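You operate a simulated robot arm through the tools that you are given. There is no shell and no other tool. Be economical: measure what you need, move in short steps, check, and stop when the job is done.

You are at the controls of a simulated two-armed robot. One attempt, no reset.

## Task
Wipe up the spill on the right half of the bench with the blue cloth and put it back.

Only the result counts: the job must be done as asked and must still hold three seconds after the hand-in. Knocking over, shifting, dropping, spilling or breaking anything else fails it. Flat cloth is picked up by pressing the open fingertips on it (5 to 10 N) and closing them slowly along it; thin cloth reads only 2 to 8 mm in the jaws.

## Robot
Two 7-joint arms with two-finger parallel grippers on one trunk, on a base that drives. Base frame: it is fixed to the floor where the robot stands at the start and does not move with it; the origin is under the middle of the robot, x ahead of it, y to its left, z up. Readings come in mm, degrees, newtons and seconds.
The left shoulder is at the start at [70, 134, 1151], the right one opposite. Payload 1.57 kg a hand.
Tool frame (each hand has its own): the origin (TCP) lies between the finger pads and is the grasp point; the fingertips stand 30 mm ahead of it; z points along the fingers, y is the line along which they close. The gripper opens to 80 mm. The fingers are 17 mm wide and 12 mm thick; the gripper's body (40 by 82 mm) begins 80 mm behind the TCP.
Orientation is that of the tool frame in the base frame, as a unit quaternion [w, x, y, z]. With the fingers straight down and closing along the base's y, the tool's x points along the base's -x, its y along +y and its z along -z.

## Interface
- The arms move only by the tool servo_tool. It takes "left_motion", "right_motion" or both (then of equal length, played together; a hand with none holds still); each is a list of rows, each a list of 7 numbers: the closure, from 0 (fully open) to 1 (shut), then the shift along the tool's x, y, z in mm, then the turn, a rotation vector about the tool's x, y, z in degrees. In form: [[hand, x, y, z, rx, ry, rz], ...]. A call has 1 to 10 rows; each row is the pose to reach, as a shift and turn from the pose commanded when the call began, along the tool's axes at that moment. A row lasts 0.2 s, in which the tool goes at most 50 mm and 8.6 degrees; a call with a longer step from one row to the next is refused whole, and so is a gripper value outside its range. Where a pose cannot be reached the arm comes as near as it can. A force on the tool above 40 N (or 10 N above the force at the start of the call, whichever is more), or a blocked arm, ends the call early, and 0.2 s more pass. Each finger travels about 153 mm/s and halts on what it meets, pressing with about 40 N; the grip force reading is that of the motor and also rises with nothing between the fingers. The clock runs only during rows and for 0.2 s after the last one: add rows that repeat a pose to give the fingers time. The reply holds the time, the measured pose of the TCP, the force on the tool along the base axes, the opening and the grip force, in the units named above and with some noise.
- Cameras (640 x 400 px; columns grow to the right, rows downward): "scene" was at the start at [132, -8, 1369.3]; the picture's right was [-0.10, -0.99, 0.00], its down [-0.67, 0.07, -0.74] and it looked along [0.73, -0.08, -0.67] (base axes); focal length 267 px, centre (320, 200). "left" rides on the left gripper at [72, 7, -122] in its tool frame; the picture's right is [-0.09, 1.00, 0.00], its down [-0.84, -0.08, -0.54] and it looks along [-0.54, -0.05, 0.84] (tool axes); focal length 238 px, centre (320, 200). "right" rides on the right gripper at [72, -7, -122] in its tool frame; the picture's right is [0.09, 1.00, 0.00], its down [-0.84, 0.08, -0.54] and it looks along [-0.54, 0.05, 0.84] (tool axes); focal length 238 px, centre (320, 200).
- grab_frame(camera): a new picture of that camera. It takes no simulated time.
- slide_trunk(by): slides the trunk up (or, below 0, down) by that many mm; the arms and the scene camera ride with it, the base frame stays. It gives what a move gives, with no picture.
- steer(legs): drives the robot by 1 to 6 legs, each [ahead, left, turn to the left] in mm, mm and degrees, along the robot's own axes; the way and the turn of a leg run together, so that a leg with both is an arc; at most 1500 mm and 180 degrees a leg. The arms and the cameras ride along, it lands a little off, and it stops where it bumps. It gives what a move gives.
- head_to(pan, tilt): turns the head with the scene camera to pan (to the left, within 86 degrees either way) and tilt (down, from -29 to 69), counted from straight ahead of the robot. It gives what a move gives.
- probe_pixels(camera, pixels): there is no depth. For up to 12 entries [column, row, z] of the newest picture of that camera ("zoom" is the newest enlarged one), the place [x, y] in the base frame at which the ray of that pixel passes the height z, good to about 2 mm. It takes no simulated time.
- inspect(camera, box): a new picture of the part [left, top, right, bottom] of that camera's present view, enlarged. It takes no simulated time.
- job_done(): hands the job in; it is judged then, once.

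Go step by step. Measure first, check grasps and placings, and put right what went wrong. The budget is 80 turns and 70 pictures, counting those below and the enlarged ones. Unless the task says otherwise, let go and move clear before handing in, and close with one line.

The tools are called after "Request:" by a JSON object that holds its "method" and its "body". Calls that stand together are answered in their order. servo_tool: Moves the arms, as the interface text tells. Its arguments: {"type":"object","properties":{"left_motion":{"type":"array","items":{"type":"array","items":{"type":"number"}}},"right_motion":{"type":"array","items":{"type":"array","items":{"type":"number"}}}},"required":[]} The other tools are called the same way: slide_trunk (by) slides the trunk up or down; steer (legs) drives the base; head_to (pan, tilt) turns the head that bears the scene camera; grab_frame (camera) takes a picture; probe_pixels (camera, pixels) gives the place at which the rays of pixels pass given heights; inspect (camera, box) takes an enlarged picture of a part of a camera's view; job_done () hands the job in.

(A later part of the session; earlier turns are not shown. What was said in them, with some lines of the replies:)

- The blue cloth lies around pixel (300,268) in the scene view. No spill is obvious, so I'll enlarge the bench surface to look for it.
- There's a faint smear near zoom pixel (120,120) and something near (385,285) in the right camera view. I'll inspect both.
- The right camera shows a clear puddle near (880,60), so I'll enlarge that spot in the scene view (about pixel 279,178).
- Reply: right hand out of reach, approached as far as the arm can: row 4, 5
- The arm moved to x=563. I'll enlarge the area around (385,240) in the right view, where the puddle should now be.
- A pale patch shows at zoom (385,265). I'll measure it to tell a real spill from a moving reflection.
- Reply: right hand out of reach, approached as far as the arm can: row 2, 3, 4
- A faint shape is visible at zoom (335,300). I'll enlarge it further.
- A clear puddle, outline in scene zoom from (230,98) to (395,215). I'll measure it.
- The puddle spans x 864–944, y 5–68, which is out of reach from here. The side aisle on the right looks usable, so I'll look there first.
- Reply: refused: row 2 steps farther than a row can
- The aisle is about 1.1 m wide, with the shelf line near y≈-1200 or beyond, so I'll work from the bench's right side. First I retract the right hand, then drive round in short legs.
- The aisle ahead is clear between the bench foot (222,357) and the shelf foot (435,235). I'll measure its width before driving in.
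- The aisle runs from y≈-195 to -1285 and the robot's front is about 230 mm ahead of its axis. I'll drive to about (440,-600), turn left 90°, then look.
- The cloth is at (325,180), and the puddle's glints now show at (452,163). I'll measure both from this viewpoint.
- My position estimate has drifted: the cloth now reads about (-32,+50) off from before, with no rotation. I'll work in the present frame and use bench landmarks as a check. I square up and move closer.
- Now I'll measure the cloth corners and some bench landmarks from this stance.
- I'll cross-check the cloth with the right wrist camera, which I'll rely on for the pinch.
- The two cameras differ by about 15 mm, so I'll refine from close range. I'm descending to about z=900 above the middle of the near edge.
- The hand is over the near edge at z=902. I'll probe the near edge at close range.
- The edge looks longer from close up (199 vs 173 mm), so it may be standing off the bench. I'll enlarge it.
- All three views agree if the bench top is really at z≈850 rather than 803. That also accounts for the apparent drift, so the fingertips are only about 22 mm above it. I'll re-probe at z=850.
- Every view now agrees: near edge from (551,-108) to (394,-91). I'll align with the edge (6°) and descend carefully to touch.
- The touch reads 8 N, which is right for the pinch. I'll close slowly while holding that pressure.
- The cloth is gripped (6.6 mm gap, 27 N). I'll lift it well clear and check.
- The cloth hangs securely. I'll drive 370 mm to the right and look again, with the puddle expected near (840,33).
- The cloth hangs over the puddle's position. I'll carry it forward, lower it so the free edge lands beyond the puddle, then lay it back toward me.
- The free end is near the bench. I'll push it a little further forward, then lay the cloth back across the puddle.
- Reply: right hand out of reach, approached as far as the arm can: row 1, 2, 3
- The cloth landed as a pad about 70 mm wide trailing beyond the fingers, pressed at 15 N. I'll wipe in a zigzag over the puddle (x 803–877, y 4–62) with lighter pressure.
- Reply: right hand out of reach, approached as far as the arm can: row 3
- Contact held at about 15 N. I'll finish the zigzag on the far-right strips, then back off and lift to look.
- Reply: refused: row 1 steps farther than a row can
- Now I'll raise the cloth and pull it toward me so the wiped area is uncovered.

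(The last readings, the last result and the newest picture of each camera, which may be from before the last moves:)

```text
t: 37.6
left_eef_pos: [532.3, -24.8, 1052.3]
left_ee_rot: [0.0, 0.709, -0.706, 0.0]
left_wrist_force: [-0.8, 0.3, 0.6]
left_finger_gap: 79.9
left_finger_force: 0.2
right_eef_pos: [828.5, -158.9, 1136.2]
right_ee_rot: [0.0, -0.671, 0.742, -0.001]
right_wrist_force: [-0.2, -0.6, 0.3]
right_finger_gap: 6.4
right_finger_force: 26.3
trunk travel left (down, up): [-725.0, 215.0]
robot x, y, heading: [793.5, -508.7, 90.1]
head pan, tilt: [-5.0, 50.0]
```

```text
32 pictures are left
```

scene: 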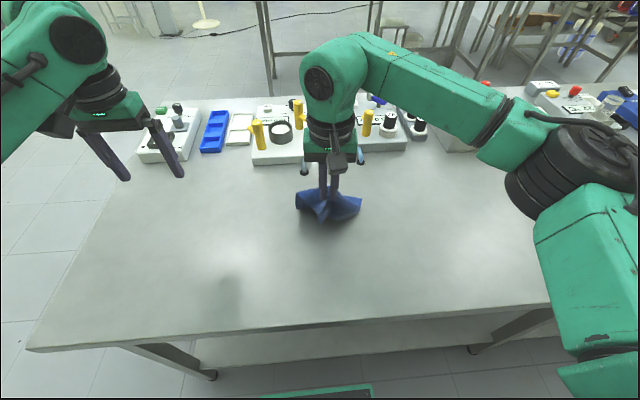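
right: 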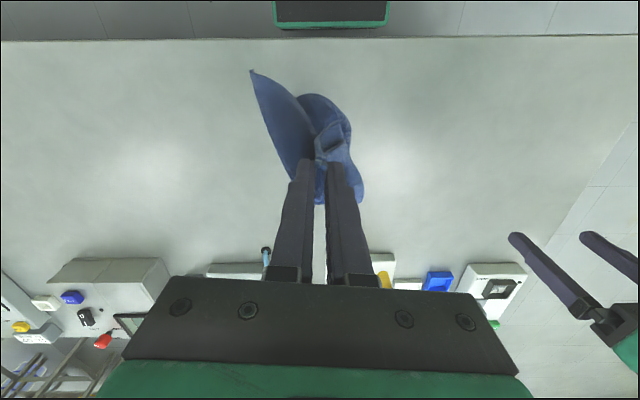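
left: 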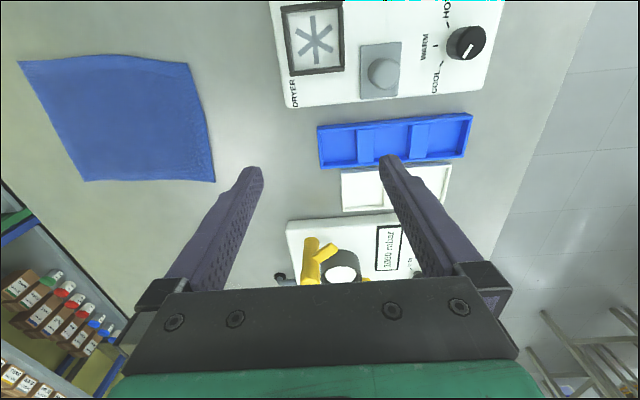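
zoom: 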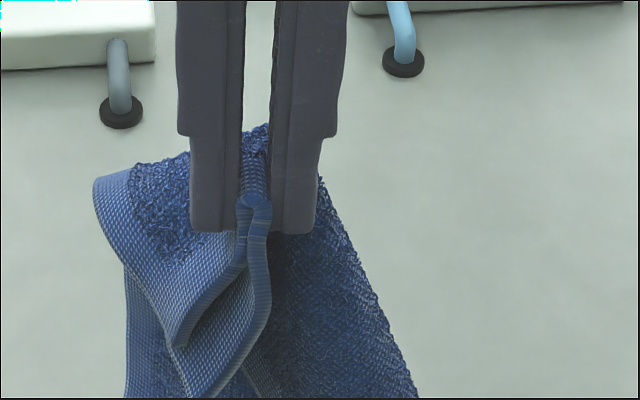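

The gripper hides the spot, so I'll move the hand aside to the right and look.

Request:
{"method": "servo_tool", "body": {"right_motion": [[1, 0, -45, 0, 0, 0, 0], [1, 0, -90, 0, 0, 0, 0], [1, 0, -135, 0, 0, 0, 0], [1, 0, -160, 0, 0, 0, 0], [1, 0, -160, 0, 0, 0, 0]]}}

Request:
{"method": "inspect", "body": {"camera": "scene", "box": [280, 150, 408, 230]}}

Request:
{"method": "probe_pixels", "body": {"camera": "zoom", "pixels": [[320, 200, 850], [200, 200, 850], [320, 300, 850]]}}

```text
t: 38.8
left_eef_pos: [532.5, -22.2, 1051.5]
left_ee_rot: [0.0, 0.709, -0.705, 0.0]
left_wrist_force: [-0.7, -0.9, -0.1]
left_finger_gap: 80.0
left_finger_force: 0.1
right_eef_pos: [986.3, -174.2, 1132.7]
right_ee_rot: [0.0, -0.671, 0.741, 0.0]
right_wrist_force: [-0.5, 0.3, -0.7]
right_finger_gap: 6.2
right_finger_force: 26.2
trunk travel left (down, up): [-725.0, 215.0]
robot x, y, heading: [789.8, -502.7, 90.2]
head pan, tilt: [-5.0, 50.0]
```

```text
5.00 times, centred on (344, 190) of scene
```

zoom: 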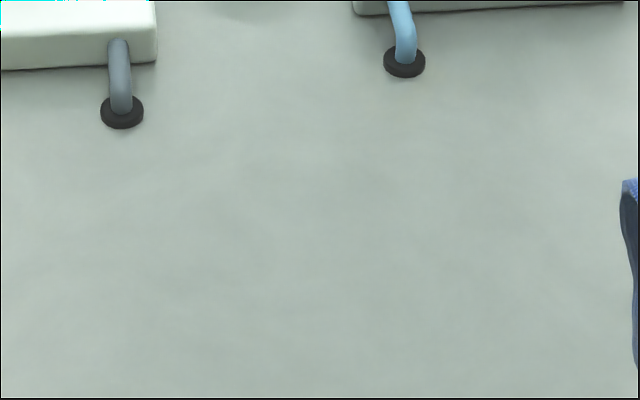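

```text
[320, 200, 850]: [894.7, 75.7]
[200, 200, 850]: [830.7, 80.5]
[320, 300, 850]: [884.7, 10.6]
```

The puddle's location (about zoom 240,270) looks clean. I'll confirm with a tighter zoom and check the rest of the right half for other spills.

Request:
{"method": "inspect", "body": {"camera": "scene", "box": [296, 178, 360, 222]}}

Request:
{"method": "inspect", "body": {"camera": "right", "box": [300, 60, 620, 280]}}

Request:
{"method": "head_to", "body": {"pan": -60, "tilt": 35}}

Request:
{"method": "grab_frame", "body": {"camera": "scene"}}

```text
9.09 times, centred on (328, 200) of scene
```

zoom: 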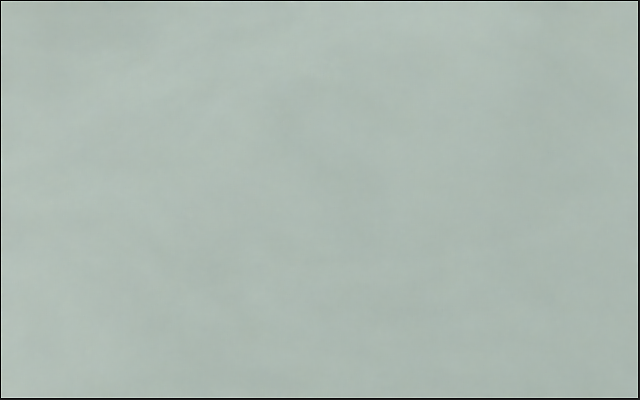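

```text
1.82 times, centred on (460, 170) of right
```

zoom: 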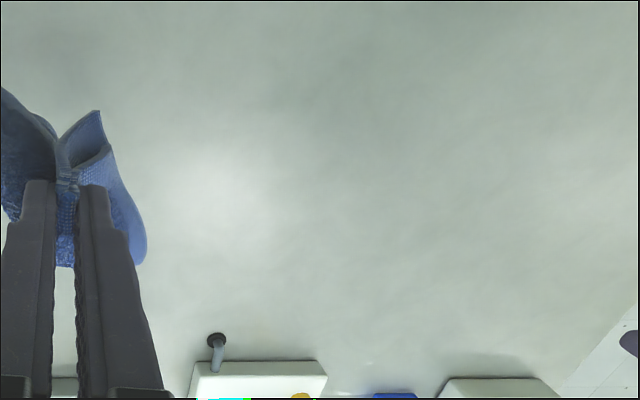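

```text
t: 40.1
left_eef_pos: [531.5, -23.0, 1052.8]
left_ee_rot: [0.0, 0.709, -0.705, 0.0]
left_wrist_force: [-0.3, 0.3, -0.5]
left_finger_gap: 79.9
left_finger_force: 0.1
right_eef_pos: [987.1, -172.9, 1133.1]
right_ee_rot: [0.0, -0.671, 0.742, 0.0]
right_wrist_force: [-0.1, 0.0, -0.8]
right_finger_gap: 6.2
right_finger_force: 26.0
trunk travel left (down, up): [-725.0, 215.0]
robot x, y, heading: [791.8, -506.8, 90.2]
head pan, tilt: [-60.0, 35.0]
```

```text
28 pictures are left
```

scene: 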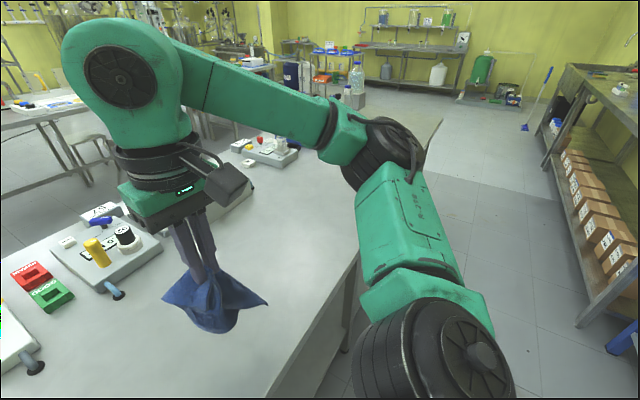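

The spill spot is clean. One faint mark shows near (370,368) of the last right zoom, so I'll check where it is.

Request:
{"method": "probe_pixels", "body": {"camera": "zoom", "pixels": [[368, 366, 850], [218, 340, 850]]}}

Request:
{"method": "inspect", "body": {"camera": "right", "box": [440, 230, 536, 290]}}

Request:
{"method": "steer", "body": {"legs": [[0, 370, 0]]}}

Request:
{"method": "head_to", "body": {"pan": -15, "tilt": 50}}

Request:
{"method": "grab_frame", "body": {"camera": "scene"}}

```text
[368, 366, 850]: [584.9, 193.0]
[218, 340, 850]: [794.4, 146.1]
```

```text
6.67 times, centred on (488, 260) of right
```

zoom: 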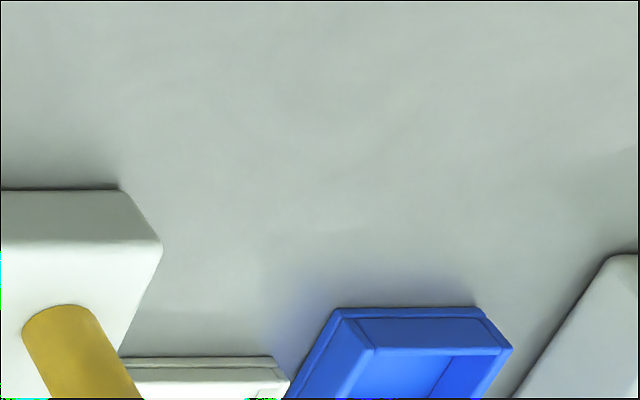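

```text
t: 42.4
left_eef_pos: [174.8, -25.8, 1051.7]
left_ee_rot: [0.0, 0.71, -0.704, 0.0]
left_wrist_force: [0.7, -0.1, 0.3]
left_finger_gap: 80.1
left_finger_force: 0.0
right_eef_pos: [628.9, -176.3, 1132.8]
right_ee_rot: [0.0, -0.671, 0.741, 0.0]
right_wrist_force: [-0.9, -0.7, 0.1]
right_finger_gap: 6.3
right_finger_force: 25.9
trunk travel left (down, up): [-725.0, 215.0]
robot x, y, heading: [432.5, -509.2, 90.1]
head pan, tilt: [-60.0, 35.0]
```

```text
t: 43.5
left_eef_pos: [174.0, -25.8, 1052.1]
left_ee_rot: [0.0, 0.709, -0.705, 0.0]
left_wrist_force: [0.8, 0.3, -0.1]
left_finger_gap: 79.8
left_finger_force: 0.1
right_eef_pos: [627.7, -174.8, 1132.4]
right_ee_rot: [0.0, -0.67, 0.742, 0.0]
right_wrist_force: [-0.1, 0.6, 0.0]
right_finger_gap: 6.1
right_finger_force: 26.4
trunk travel left (down, up): [-725.0, 215.0]
robot x, y, heading: [432.6, -506.1, 90.4]
head pan, tilt: [-15.0, 50.0]
```

```text
26 pictures are left
```

scene: 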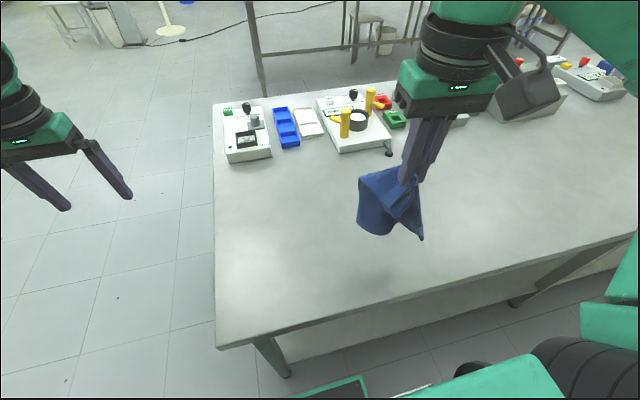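

That mark was only a reflection of the blue tray, so the bench is clean. To lay the cloth back with more forward reach, I'll raise the trunk 150 mm and bring the hand over the far edge of the home spot.

Request:
{"method": "slide_trunk", "body": {"by": 150}}

Request:
{"method": "servo_tool", "body": {"right_motion": [[1, -25, 40, 0, 0, 0, 0], [1, -55, 75, 0, 0, 0, 0], [1, -85, 110, 0, 0, 0, 0], [1, -115, 145, 10, 0, 0, 0], [1, -150, 163, 40, 0, 0, 0], [1, -190, 163, 70, 0, 0, 0], [1, -230, 163, 90, 0, 0, 0], [1, -255, 166, 120, 0, 0, 0], [1, -255, 166, 140, 0, 0, 0], [1, -255, 166, 140, 0, 0, 0]]}}

Request:
{"method": "grab_frame", "body": {"camera": "scene"}}

```text
t: 45.2
left_eef_pos: [173.3, -25.0, 1201.5]
left_ee_rot: [0.0, 0.71, -0.704, -0.001]
left_wrist_force: [0.2, -0.5, 0.1]
left_finger_gap: 80.0
left_finger_force: 0.1
right_eef_pos: [628.1, -175.3, 1281.9]
right_ee_rot: [0.0, -0.671, 0.742, 0.001]
right_wrist_force: [0.0, 0.4, -0.7]
right_finger_gap: 6.2
right_finger_force: 25.6
trunk travel left (down, up): [-875.0, 65.0]
robot x, y, heading: [431.4, -506.4, 90.2]
head pan, tilt: [-15.0, 50.0]
```

```text
t: 47.5
left_eef_pos: [172.4, -23.9, 1202.3]
left_ee_rot: [0.001, 0.71, -0.704, 0.001]
left_wrist_force: [0.6, 0.6, 0.5]
left_finger_gap: 80.1
left_finger_force: 0.1
right_eef_pos: [489.3, 81.4, 1139.9]
right_ee_rot: [0.001, -0.672, 0.741, 0.0]
right_wrist_force: [-0.3, 0.2, -1.4]
right_finger_gap: 6.2
right_finger_force: 26.1
right hand out of reach, approached as far as the arm can: row 8, 9, 10
trunk travel left (down, up): [-875.0, 65.0]
robot x, y, heading: [431.9, -508.7, 90.2]
head pan, tilt: [-15.0, 50.0]
```

```text
25 pictures are left
```

scene: 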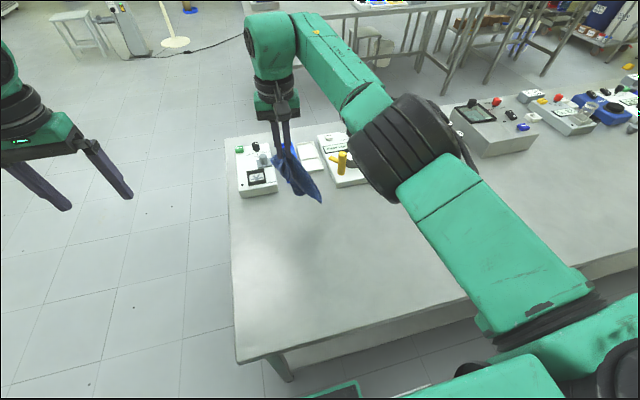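

The hand is at (489,81,1140), above the home spot's far side. I'll lower it so the free edge touches, then swing back toward me.

Request:
{"method": "servo_tool", "body": {"right_motion": [[1, 0, 0, 20, 0, 0, 0], [1, 0, 0, 45, 0, 0, 0], [1, 0, 0, 65, 0, 0, 0], [1, 5, 0, 75, 0, 0, 0], [1, 20, 0, 88, 0, 0, 0], [1, 45, -1, 105, 0, 0, 0], [1, 45, -1, 105, 0, 0, 0]]}}

Request:
{"method": "grab_frame", "body": {"camera": "scene"}}

Request:
{"method": "grab_frame", "body": {"camera": "right"}}

```text
t: 49.0
left_eef_pos: [174.0, -25.6, 1203.0]
left_ee_rot: [0.0, 0.71, -0.704, 0.0]
left_wrist_force: [0.4, -0.5, 0.0]
left_finger_gap: 80.3
left_finger_force: 0.0
right_eef_pos: [485.6, 35.6, 1035.8]
right_ee_rot: [0.001, -0.671, 0.741, 0.0]
right_wrist_force: [0.3, -0.3, -0.2]
right_finger_gap: 6.1
right_finger_force: 26.2
trunk travel left (down, up): [-875.0, 65.0]
robot x, y, heading: [435.2, -509.7, 90.3]
head pan, tilt: [-15.0, 50.0]
```

```text
24 pictures are left
```

scene: 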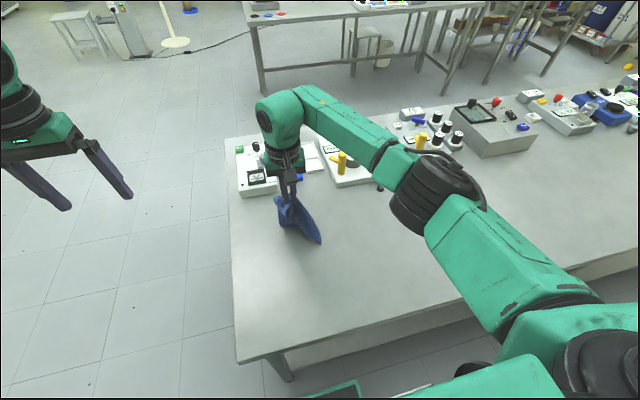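

```text
23 pictures are left
```

right: 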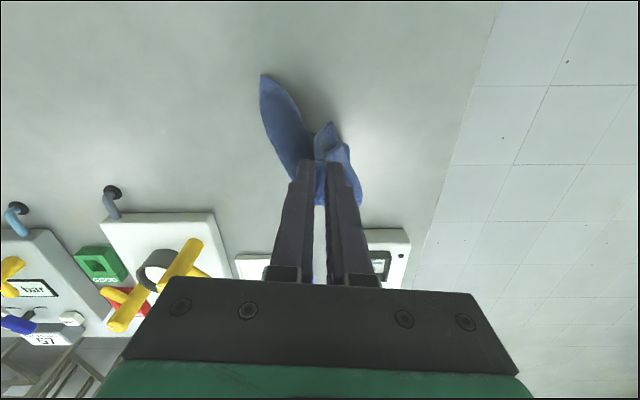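

I'll continue laying back to near the home edge and see how flat it lies.

Request:
{"method": "servo_tool", "body": {"right_motion": [[1, 25, 0, 15, 0, 0, 0], [1, 50, 0, 35, 0, 0, 0], [1, 75, 0, 60, 0, 0, 0], [1, 95, 0, 88, 0, 0, 0], [1, 110, 0, 115, 0, 0, 0], [1, 118, 2, 140, 0, 0, 0], [1, 120, 3, 148, 0, 0, 0], [1, 120, 3, 148, 0, 0, 0]]}}

Request:
{"method": "grab_frame", "body": {"camera": "right"}}

```text
t: 50.9
left_eef_pos: [174.0, -26.4, 1202.5]
left_ee_rot: [0.0, 0.709, -0.705, 0.0]
left_wrist_force: [-0.8, 0.1, -1.3]
left_finger_gap: 80.1
left_finger_force: 0.1
right_eef_pos: [470.4, -84.9, 889.3]
right_ee_rot: [0.0, -0.67, 0.742, 0.0]
right_wrist_force: [-0.7, -0.6, 0.8]
right_finger_gap: 6.3
right_finger_force: 26.7
trunk travel left (down, up): [-875.0, 65.0]
robot x, y, heading: [430.9, -510.0, 90.1]
head pan, tilt: [-15.0, 50.0]
```

```text
22 pictures are left
```

right: 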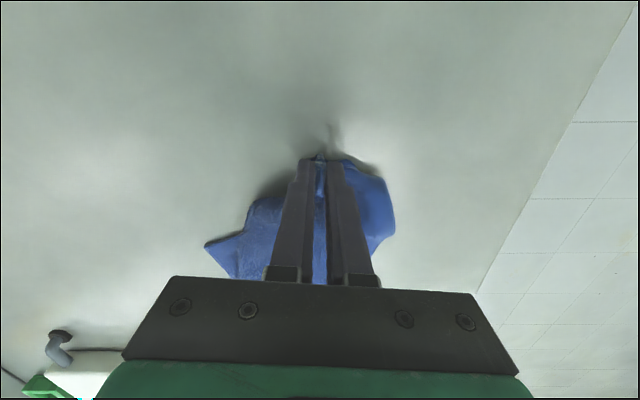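

It lies roughly in place with some folds. I'll open gently, rise and back away to see the result.

Request:
{"method": "servo_tool", "body": {"right_motion": [[0.8, 0, 0, 0, 0, 0, 0], [0.6, 0, 0, 0, 0, 0, 0], [0.6, 0, 0, -15, 0, 0, 0], [0.5, 0, 0, -50, 0, 0, 0], [0.35, 20, 0, -90, 0, 0, 0], [0.35, 50, -30, -120, 0, 0, 0], [0.35, 70, -70, -140, 0, 0, 0], [0.35, 70, -110, -150, 0, 0, 0], [0.35, 70, -150, -150, 0, 0, 0]]}}

Request:
{"method": "inspect", "body": {"camera": "scene", "box": [220, 150, 412, 270]}}

Request:
{"method": "probe_pixels", "body": {"camera": "zoom", "pixels": [[320, 200, 851]]}}

```text
refused: row 6 steps farther than a row can; nothing moved
```

```text
3.33 times, centred on (316, 210) of scene
```

zoom: 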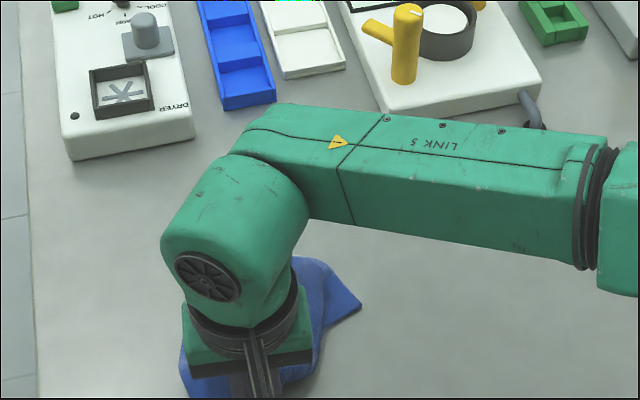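

```text
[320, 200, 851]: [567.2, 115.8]
```

One step was too long, so nothing moved. I'll resend it with shorter steps.

Request:
{"method": "servo_tool", "body": {"right_motion": [[0.8, 0, 0, 0, 0, 0, 0], [0.6, 0, 0, 0, 0, 0, 0], [0.6, 0, 0, -15, 0, 0, 0], [0.5, 0, 0, -50, 0, 0, 0], [0.35, 10, 0, -90, 0, 0, 0], [0.35, 30, -20, -120, 0, 0, 0], [0.35, 45, -60, -140, 0, 0, 0], [0.35, 60, -100, -150, 0, 0, 0], [0.35, 70, -145, -150, 0, 0, 0], [0.35, 70, -190, -150, 0, 0, 0]]}}

Request:
{"method": "inspect", "body": {"camera": "scene", "box": [220, 170, 412, 290]}}

Request:
{"method": "probe_pixels", "body": {"camera": "zoom", "pixels": [[320, 200, 851]]}}

Request:
{"method": "grab_frame", "body": {"camera": "right"}}

```text
t: 53.0
left_eef_pos: [175.0, -24.7, 1203.6]
left_ee_rot: [0.001, 0.709, -0.705, 0.0]
left_wrist_force: [0.0, -0.1, -0.1]
left_finger_gap: 80.0
left_finger_force: 0.1
right_eef_pos: [654.8, -172.8, 1035.5]
right_ee_rot: [-0.001, -0.672, 0.741, 0.002]
right_wrist_force: [-0.1, -0.8, -0.1]
right_finger_gap: 51.8
right_finger_force: 0.0
trunk travel left (down, up): [-875.0, 65.0]
robot x, y, heading: [432.5, -506.1, 90.4]
head pan, tilt: [-15.0, 50.0]
```

```text
3.33 times, centred on (316, 230) of scene
```

zoom: 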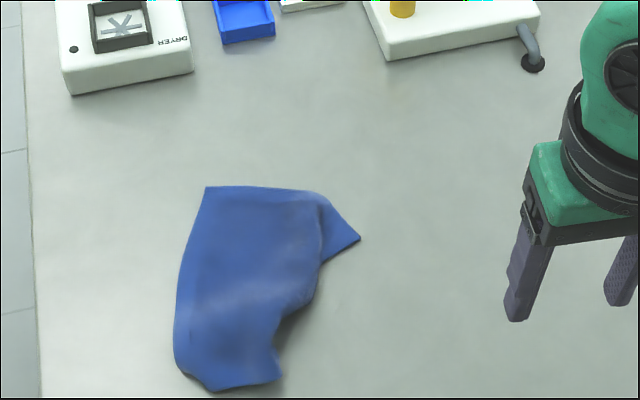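

```text
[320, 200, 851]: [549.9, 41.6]
```

```text
19 pictures are left
```

right: 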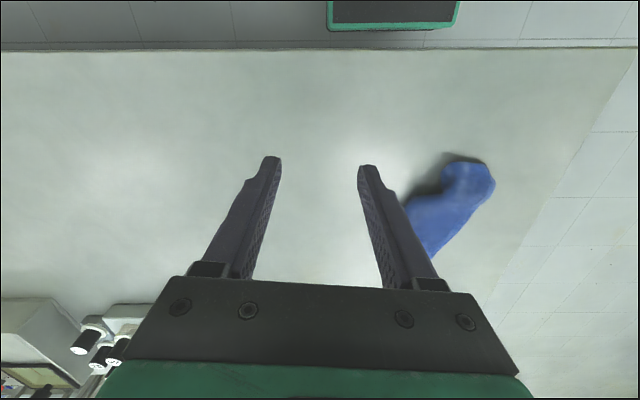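

The cloth lies mostly flat, with its right side folded under. I'll measure its outline against the original (center 483,-2).

Request:
{"method": "probe_pixels", "body": {"camera": "zoom", "pixels": [[205, 187, 851], [318, 192, 853], [360, 237, 851], [315, 300, 855], [281, 380, 851], [210, 390, 851], [175, 345, 851], [245, 290, 853]]}}

Request:
{"method": "inspect", "body": {"camera": "scene", "box": [260, 215, 340, 295]}}

```text
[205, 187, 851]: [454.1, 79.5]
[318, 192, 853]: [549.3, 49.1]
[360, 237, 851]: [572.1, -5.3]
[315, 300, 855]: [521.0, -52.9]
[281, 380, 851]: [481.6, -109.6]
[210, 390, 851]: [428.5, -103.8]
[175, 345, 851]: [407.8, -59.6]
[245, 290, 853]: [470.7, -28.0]
```

```text
5.00 times, centred on (300, 255) of scene
```

zoom: 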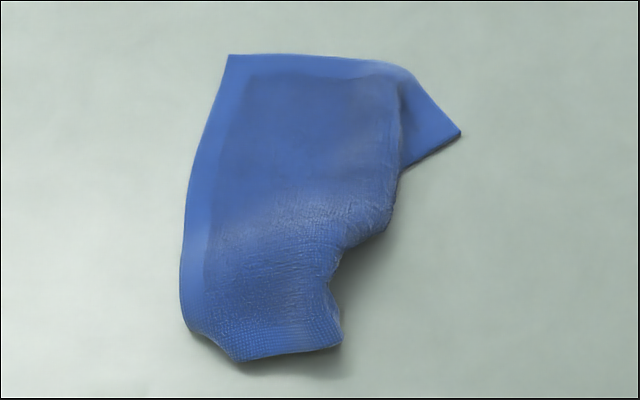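

The cloth covers x 408–572, y -110–80, so it is within its original footprint and its centre is within about 15 mm. Last, I'll check the wiped spot from this angle and the overall scene.

Request:
{"method": "servo_tool", "body": {"right_motion": [[0, 0, 0, -40, 0, 0, 0], [0, 30, -30, -70, 0, 0, 0], [0, 50, -70, -90, 0, 0, 0], [0, 70, -110, -100, 0, 0, 0]]}}

Request:
{"method": "head_to", "body": {"pan": -25, "tilt": 45}}

Request:
{"method": "grab_frame", "body": {"camera": "scene"}}

```text
refused: row 2 steps farther than a row can; nothing moved
```

```text
t: 53.8
left_eef_pos: [173.3, -26.0, 1202.6]
left_ee_rot: [0.0, 0.709, -0.705, 0.0]
left_wrist_force: [-0.7, 0.3, -0.5]
left_finger_gap: 79.9
left_finger_force: 0.0
right_eef_pos: [653.5, -170.4, 1035.8]
right_ee_rot: [-0.001, -0.671, 0.742, 0.001]
right_wrist_force: [-1.1, -0.5, 0.8]
right_finger_gap: 52.1
right_finger_force: 0.1
trunk travel left (down, up): [-875.0, 65.0]
robot x, y, heading: [428.3, -505.7, 90.0]
head pan, tilt: [-25.0, 45.0]
```

```text
17 pictures are left
```

scene: 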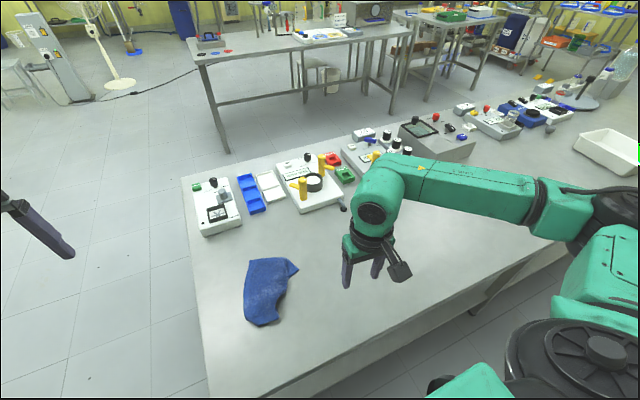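

The arm hides the wiped spot, and the cloth's right side is still folded under at tip (572,-5). I'll try to unfold it: turn the gripper to close along y and go above the flap.

Request:
{"method": "servo_tool", "body": {"right_motion": [[0.4, -16.8, 11.7, 0, 0, 0, 8.4], [0.5, -33.7, 23.3, 0, 0, 0, 16.8], [0.6, -50.5, 35, 0, 0, 0, 25.2], [0.7, -67.4, 46.6, 0, 0, 0, 33.6], [0.7, -84, 58, 5, 0, 0, 42], [0.7, -101, 70, 10, 0, 0, 50.4], [0.7, -118, 81.6, 20, 0, 0, 58.8], [0.7, -135, 93, 30, 0, 0, 67.2], [0.7, -151.6, 105, 40, 0, 0, 75.6], [0.7, -168.4, 116.5, 50, 0, 0, 84]]}}

Request:
{"method": "grab_frame", "body": {"camera": "right"}}

```text
t: 56.0
left_eef_pos: [173.4, -25.2, 1201.1]
left_ee_rot: [0.0, 0.71, -0.705, 0.001]
left_wrist_force: [-0.3, -0.1, 0.7]
left_finger_gap: 79.9
left_finger_force: 0.0
right_eef_pos: [556.0, 7.9, 988.1]
right_ee_rot: [0.001, -0.001, 1.0, 0.0]
right_wrist_force: [-0.4, 0.3, -0.1]
right_finger_gap: 24.0
right_finger_force: 0.1
trunk travel left (down, up): [-875.0, 65.0]
robot x, y, heading: [431.6, -509.0, 90.2]
head pan, tilt: [-25.0, 45.0]
```

```text
16 pictures are left
```

right: 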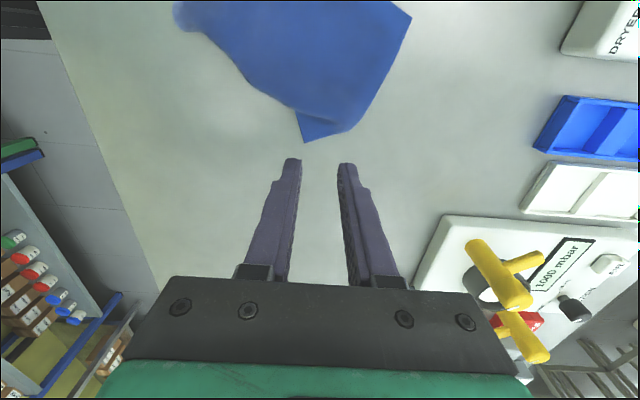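

The view is clear and the wiped area to the lower side looks clean. I'll measure the flap.

Request:
{"method": "inspect", "body": {"camera": "right", "box": [160, 0, 420, 160]}}

Request:
{"method": "probe_pixels", "body": {"camera": "right", "pixels": [[305, 141, 851], [297, 112, 851], [352, 127, 851], [411, 17, 851], [240, 75, 853], [174, 10, 855], [320, 125, 851]]}}

```text
2.46 times, centred on (290, 80) of right
```

zoom: 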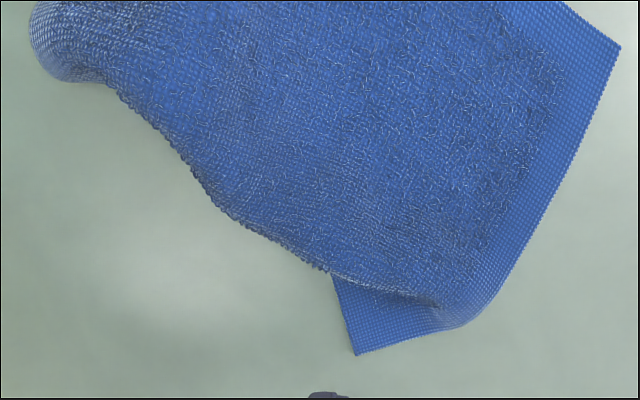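

```text
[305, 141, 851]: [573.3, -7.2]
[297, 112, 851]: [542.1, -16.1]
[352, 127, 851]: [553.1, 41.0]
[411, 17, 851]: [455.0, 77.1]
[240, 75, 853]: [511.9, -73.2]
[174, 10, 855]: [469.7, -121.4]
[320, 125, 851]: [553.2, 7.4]
```

The flap is single-layered around (556,12). I'll descend onto it with a narrow opening.

Request:
{"method": "servo_tool", "body": {"right_motion": [[0.7, 0, 3, 40, 0, 0, 0], [0.7, 0, 3, 75, 0, 0, 0], [0.7, 0, 3, 95, 0, 0, 0], [0.7, 0, 3, 102, 0, 0, 0], [0.7, 0, 3, 105, 0, 0, 0], [0.7, 0, 3, 105, 0, 0, 0]]}}

```text
t: 57.4
left_eef_pos: [172.7, -25.5, 1202.0]
left_ee_rot: [0.0, 0.71, -0.704, 0.0]
left_wrist_force: [-0.6, 0.1, 0.2]
left_finger_gap: 79.8
left_finger_force: 0.0
right_eef_pos: [555.2, 8.8, 883.4]
right_ee_rot: [0.0, -0.003, 1.0, 0.001]
right_wrist_force: [0.6, 1.0, 6.2]
right_finger_gap: 24.0
right_finger_force: 0.0
trunk travel left (down, up): [-875.0, 65.0]
robot x, y, heading: [430.6, -506.0, 90.0]
head pan, tilt: [-25.0, 45.0]
```

The contact reads 6 N. I'll close slowly.

Request:
{"method": "servo_tool", "body": {"right_motion": [[0.74, 0, 0, 0, 0, 0, 0], [0.78, 0, 0, 0, 0, 0, 0], [0.82, 0, 0, 0, 0, 0, 0], [0.86, 0, 0, 0, 0, 0, 0], [0.9, 0, 0, 0, 0, 0, 0], [0.95, 0, 0, 0, 0, 0, 0], [1, 0, 0, 0, 0, 0, 0], [1, 0, 0, 0, 0, 0, 0], [1, 0, 0, -8, 0, 0, 0]]}}

```text
t: 59.4
left_eef_pos: [173.9, -26.2, 1201.8]
left_ee_rot: [0.001, 0.709, -0.705, 0.001]
left_wrist_force: [-1.2, 0.3, 0.5]
left_finger_gap: 80.1
left_finger_force: 0.1
right_eef_pos: [554.3, 10.1, 891.7]
right_ee_rot: [-0.001, -0.002, 1.0, 0.0]
right_wrist_force: [-0.1, -0.1, 0.9]
right_finger_gap: 3.1
right_finger_force: 24.1
trunk travel left (down, up): [-875.0, 65.0]
robot x, y, heading: [430.9, -510.3, 90.3]
head pan, tilt: [-25.0, 45.0]
```

A 3 mm gap means the cloth is pinched. I'll lift slightly, draw the corner outward and toward its home corner (572,86), then lower it.

Request:
{"method": "servo_tool", "body": {"right_motion": [[1, 0, 0, -25, 0, 0, 0], [1, -20, 10, -40, 0, 0, 0], [1, -35, 25, -45, 0, 0, 0], [1, -35, 45, -45, 0, 0, 0], [1, -25, 62, -35, 0, 0, 0], [1, -15, 68, -20, 0, 0, 0], [1, -12, 68, -3, 0, 0, 0], [1, -12, 68, 5, 0, 0, 0], [0.8, -12, 68, 5, 0, 0, 0], [0.6, -12, 68, 5, 0, 0, 0]]}}

Request:
{"method": "servo_tool", "body": {"right_motion": [[0.6, 0, 0, -30, 0, 0, 0], [0.6, 0, 0, -75, 0, 0, 0], [0.6, -30, 0, -110, 0, 0, 0], [0.6, -65, -20, -130, 0, 0, 0], [0.6, -100, -50, -140, 0, 0, 0], [0.6, -130, -85, -145, 0, 0, 0]]}}

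Request:
{"method": "inspect", "body": {"camera": "scene", "box": [200, 220, 360, 340]}}

```text
t: 61.6
left_eef_pos: [174.9, -25.3, 1202.7]
left_ee_rot: [0.0, 0.71, -0.705, 0.0]
left_wrist_force: [0.4, 0.0, 0.2]
left_finger_gap: 80.2
left_finger_force: 0.0
right_eef_pos: [562.4, 56.6, 900.3]
right_ee_rot: [-0.001, -0.003, 1.0, 0.0]
right_wrist_force: [0.7, 0.4, -0.6]
right_finger_gap: 31.9
right_finger_force: 0.1
right hand out of reach, approached as far as the arm can: row 6, 7, 8, 9, 10
trunk travel left (down, up): [-875.0, 65.0]
robot x, y, heading: [427.7, -510.2, 90.5]
head pan, tilt: [-25.0, 45.0]
```

```text
t: 63.0
left_eef_pos: [175.6, -27.3, 1203.5]
left_ee_rot: [0.0, 0.71, -0.704, -0.002]
left_wrist_force: [-0.2, -0.5, -0.3]
left_finger_gap: 80.1
left_finger_force: 0.1
right_eef_pos: [693.7, -29.4, 1044.0]
right_ee_rot: [-0.001, -0.002, 1.0, 0.001]
right_wrist_force: [-0.1, 0.2, 0.2]
right_finger_gap: 32.0
right_finger_force: 0.1
trunk travel left (down, up): [-875.0, 65.0]
robot x, y, heading: [432.8, -507.2, 90.5]
head pan, tilt: [-25.0, 45.0]
```

```text
3.33 times, centred on (280, 280) of scene
```

zoom: 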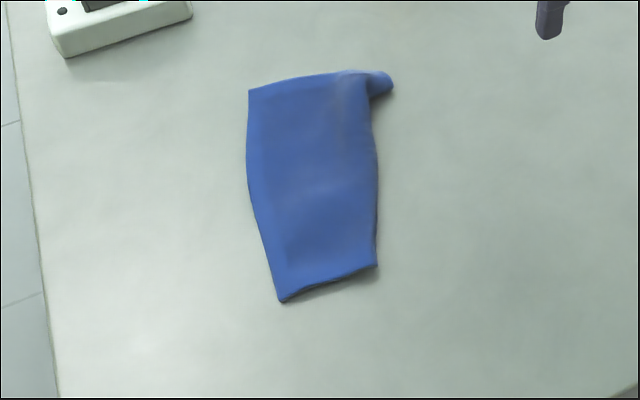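

Much neater: it is now nearly rectangular, with a strip folded under on the right. I'll measure the outline.

Request:
{"method": "probe_pixels", "body": {"camera": "zoom", "pixels": [[249, 90, 851], [388, 73, 853], [392, 92, 851], [370, 120, 855], [376, 266, 851], [281, 301, 851], [247, 170, 851], [377, 170, 855]]}}

Request:
{"method": "grab_frame", "body": {"camera": "right"}}

Request:
{"method": "inspect", "body": {"camera": "scene", "box": [250, 225, 330, 305]}}

```text
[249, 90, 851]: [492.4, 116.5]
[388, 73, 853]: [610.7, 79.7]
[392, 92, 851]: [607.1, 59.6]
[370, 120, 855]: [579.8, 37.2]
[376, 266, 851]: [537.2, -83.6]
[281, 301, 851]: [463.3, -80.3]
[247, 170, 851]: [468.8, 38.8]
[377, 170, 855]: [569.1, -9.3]
```

```text
13 pictures are left
```

right: 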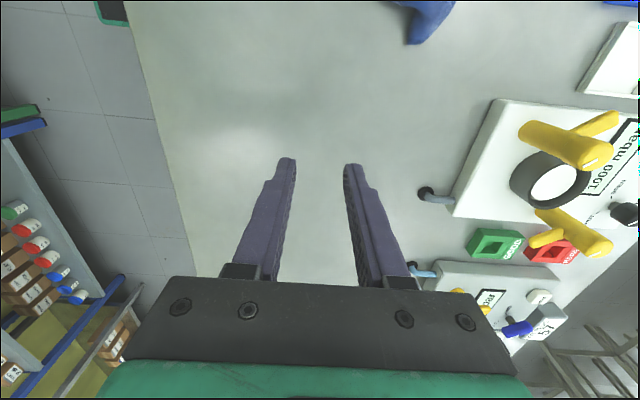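

```text
5.00 times, centred on (290, 265) of scene
```

zoom: 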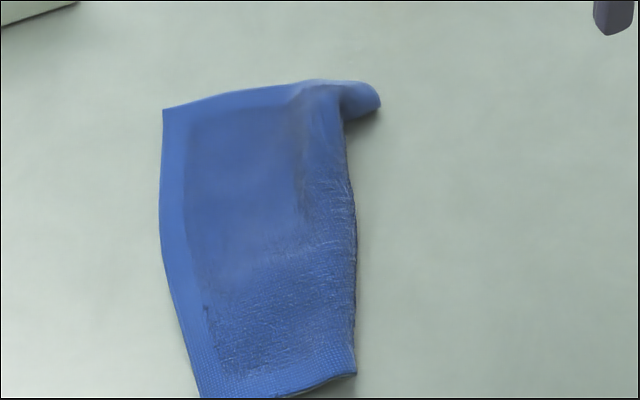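

The cloth has shifted about 45 mm toward +x with a strip tucked under. I'll lower the trunk for reach, pinch the left edge mid (about 475,18) and drag it left, which should also draw out the tuck.

Request:
{"method": "slide_trunk", "body": {"by": -110}}

Request:
{"method": "servo_tool", "body": {"right_motion": [[0.6, 0, 0, -40, 0, 0, 0], [0.6, 40, 5, -55, 0, 0, 0], [0.6, 85, 15, -55, 0, 0, 0], [0.6, 130, 25, -55, 0, 0, 0], [0.6, 175, 38, -55, 0, 0, 0], [0.6, 212, 48, -50, 0, 0, 0], [0.6, 212, 48, -20, 0, 0, 0], [0.6, 212, 48, -20, 0, 0, 0]]}}

Request:
{"method": "grab_frame", "body": {"camera": "right"}}

```text
t: 64.4
left_eef_pos: [173.2, -26.4, 1092.8]
left_ee_rot: [0.0, 0.71, -0.704, 0.0]
left_wrist_force: [-1.1, -0.4, 0.1]
left_finger_gap: 80.2
left_finger_force: 0.1
right_eef_pos: [691.9, -27.1, 934.3]
right_ee_rot: [0.0, -0.003, 1.0, 0.0]
right_wrist_force: [0.1, 0.4, 0.4]
right_finger_gap: 31.8
right_finger_force: 0.0
trunk travel left (down, up): [-765.0, 175.0]
robot x, y, heading: [435.4, -507.5, 90.4]
head pan, tilt: [-25.0, 45.0]
```

```text
t: 66.2
left_eef_pos: [174.2, -25.3, 1092.3]
left_ee_rot: [-0.001, 0.709, -0.705, 0.0]
left_wrist_force: [-0.2, -0.1, -1.0]
left_finger_gap: 79.8
left_finger_force: 0.0
right_eef_pos: [479.0, 20.0, 955.1]
right_ee_rot: [0.0, -0.003, 1.0, 0.001]
right_wrist_force: [1.0, 0.1, 0.3]
right_finger_gap: 32.1
right_finger_force: 0.1
trunk travel left (down, up): [-765.0, 175.0]
robot x, y, heading: [427.9, -508.4, 90.3]
head pan, tilt: [-25.0, 45.0]
```

```text
11 pictures are left
```

right: 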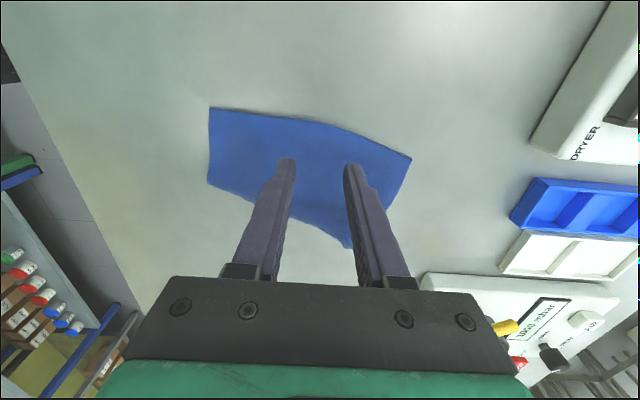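

Request:
{"method": "probe_pixels", "body": {"camera": "right", "pixels": [[209, 108, 851], [411, 159, 851], [320, 124, 851], [208, 184, 851], [352, 247, 851], [280, 115, 851], [350, 132, 851]]}}

```text
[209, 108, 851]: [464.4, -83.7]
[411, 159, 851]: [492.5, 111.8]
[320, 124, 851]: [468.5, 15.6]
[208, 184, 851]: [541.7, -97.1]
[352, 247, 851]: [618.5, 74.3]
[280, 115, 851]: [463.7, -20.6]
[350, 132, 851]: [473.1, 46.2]
```

The left edge is at x≈469 at y=18, so the fingers at x=479 sit just inside it. I'll press down and pinch.

Request:
{"method": "servo_tool", "body": {"right_motion": [[0.6, -2, 0, 35, 0, 0, 0], [0.6, -2, 0, 60, 0, 0, 0], [0.6, -2, 0, 69, 0, 0, 0], [0.6, -2, 0, 73, 0, 0, 0], [0.6, -2, 0, 73, 0, 0, 0]]}}

```text
t: 67.4
left_eef_pos: [172.6, -28.1, 1094.2]
left_ee_rot: [-0.001, 0.71, -0.705, 0.0]
left_wrist_force: [-0.2, -0.3, 0.2]
left_finger_gap: 79.9
left_finger_force: 0.0
right_eef_pos: [483.4, 19.0, 883.6]
right_ee_rot: [-0.001, -0.002, 1.0, 0.001]
right_wrist_force: [1.7, 2.0, 15.5]
right_finger_gap: 31.4
right_finger_force: 0.1
trunk travel left (down, up): [-765.0, 175.0]
robot x, y, heading: [434.2, -506.5, 90.3]
head pan, tilt: [-25.0, 45.0]
```

At 15 N it's a bit firm. I'll ease off 1.5 mm and close slowly.

Request:
{"method": "servo_tool", "body": {"right_motion": [[0.62, 2, 0, -1.5, 0, 0, 0], [0.67, 2, 0, -1.5, 0, 0, 0], [0.72, 2, 0, -1.5, 0, 0, 0], [0.78, 2, 0, -1.5, 0, 0, 0], [0.84, 2, 0, -1.5, 0, 0, 0], [0.9, 2, 0, -1.5, 0, 0, 0], [0.95, 2, 0, -1.5, 0, 0, 0], [1, 2, 0, -1.5, 0, 0, 0], [1, 2, 0, -1.5, 0, 0, 0], [1, 2, 0, -5, 0, 0, 0]]}}

```text
t: 69.6
left_eef_pos: [173.0, -26.2, 1092.9]
left_ee_rot: [0.0, 0.709, -0.705, 0.0]
left_wrist_force: [0.0, -0.3, 0.0]
left_finger_gap: 80.1
left_finger_force: 0.0
right_eef_pos: [481.0, 20.8, 884.9]
right_ee_rot: [0.001, -0.004, 1.0, 0.0]
right_wrist_force: [0.5, -0.2, 1.5]
right_finger_gap: 3.8
right_finger_force: 25.0
trunk travel left (down, up): [-765.0, 175.0]
robot x, y, heading: [430.5, -506.5, 90.3]
head pan, tilt: [-25.0, 45.0]
```

The cloth is pinched (3.8 mm). I'll drag it left about 67 mm at low height toward the home left edge (x≈404).

Request:
{"method": "servo_tool", "body": {"right_motion": [[1, 10, 0, -4, 0, 0, 0], [1, 20, -2, -4, 0, 0, 0], [1, 30, -3, -4, 0, 0, 0], [1, 40, -5, -4, 0, 0, 0], [1, 50, -6, -4, 0, 0, 0], [1, 58, -8, -4, 0, 0, 0], [1, 67, -10, -3, 0, 0, 0], [1, 67, -10, 2, 0, 0, 0], [0.85, 67, -10, 2, 0, 0, 0], [0.6, 67, -10, 2, 0, 0, 0]]}}

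Request:
{"method": "servo_tool", "body": {"right_motion": [[0.6, 0, 0, -30, 0, 0, 0], [0.6, 0, 0, -75, 0, 0, 0], [0.6, -10, -10, -115, 0, 0, 0], [0.6, -45, -20, -140, 0, 0, 0], [0.6, -90, -30, -150, 0, 0, 0], [0.6, -135, -45, -150, 0, 0, 0], [0.6, -180, -60, -150, 0, 0, 0], [0.6, -225, -75, -150, 0, 0, 0], [0.6, -270, -90, -150, 0, 0, 0], [0.6, -310, -110, -150, 0, 0, 0]]}}

Request:
{"method": "inspect", "body": {"camera": "scene", "box": [170, 200, 330, 320]}}

```text
t: 71.8
left_eef_pos: [173.0, -25.7, 1093.1]
left_ee_rot: [0.0, 0.709, -0.705, 0.0]
left_wrist_force: [-0.2, 0.7, 0.3]
left_finger_gap: 79.9
left_finger_force: 0.0
right_eef_pos: [413.7, 10.0, 884.0]
right_ee_rot: [0.0, -0.003, 1.0, 0.001]
right_wrist_force: [0.0, 0.4, 5.0]
right_finger_gap: 29.7
right_finger_force: 0.1
trunk travel left (down, up): [-765.0, 175.0]
robot x, y, heading: [430.0, -508.4, 90.3]
head pan, tilt: [-25.0, 45.0]
```

```text
t: 74.0
left_eef_pos: [175.3, -27.5, 1094.4]
left_ee_rot: [0.0, 0.709, -0.705, -0.002]
left_wrist_force: [-0.5, 0.1, 0.8]
left_finger_gap: 79.8
left_finger_force: 0.0
right_eef_pos: [725.4, -100.7, 1035.4]
right_ee_rot: [-0.001, -0.003, 1.0, 0.0]
right_wrist_force: [0.4, -0.1, -0.1]
right_finger_gap: 32.0
right_finger_force: 0.0
trunk travel left (down, up): [-765.0, 175.0]
robot x, y, heading: [431.9, -506.1, 90.6]
head pan, tilt: [-25.0, 45.0]
```

```text
3.33 times, centred on (250, 260) of scene
```

zoom: 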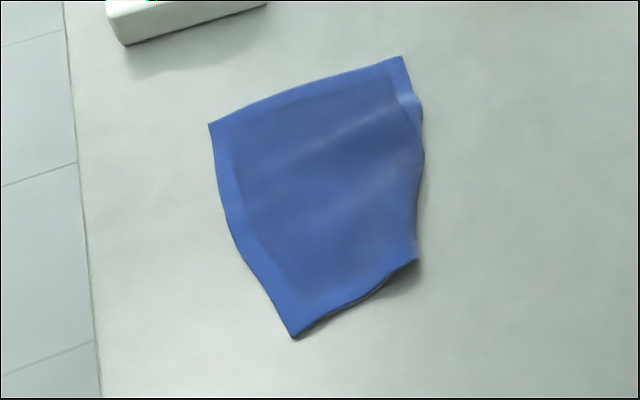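

Much better: the tuck has mostly rolled out. I'll measure it.

Request:
{"method": "probe_pixels", "body": {"camera": "zoom", "pixels": [[209, 123, 851], [402, 57, 851], [424, 150, 855], [417, 260, 851], [293, 338, 851], [228, 220, 851], [325, 190, 852]]}}

```text
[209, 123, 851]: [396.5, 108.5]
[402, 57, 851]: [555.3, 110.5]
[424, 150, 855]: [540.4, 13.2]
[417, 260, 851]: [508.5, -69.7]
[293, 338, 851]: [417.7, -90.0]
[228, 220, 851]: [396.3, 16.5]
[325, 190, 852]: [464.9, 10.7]
```

The cloth lies nearly flat on its original spot, with its centre at about (470,14) against (483,0). The spill area is clean, nothing else was touched, and both hands are open and clear, so I'm handing in.

Request:
{"method": "job_done", "body": {}}

```text
The job is handed in.
```

I wiped up the spill on the right half of the bench and laid the blue cloth back about 20 mm from where it started; one side still has a small fold. Nothing else on the bench looked moved.
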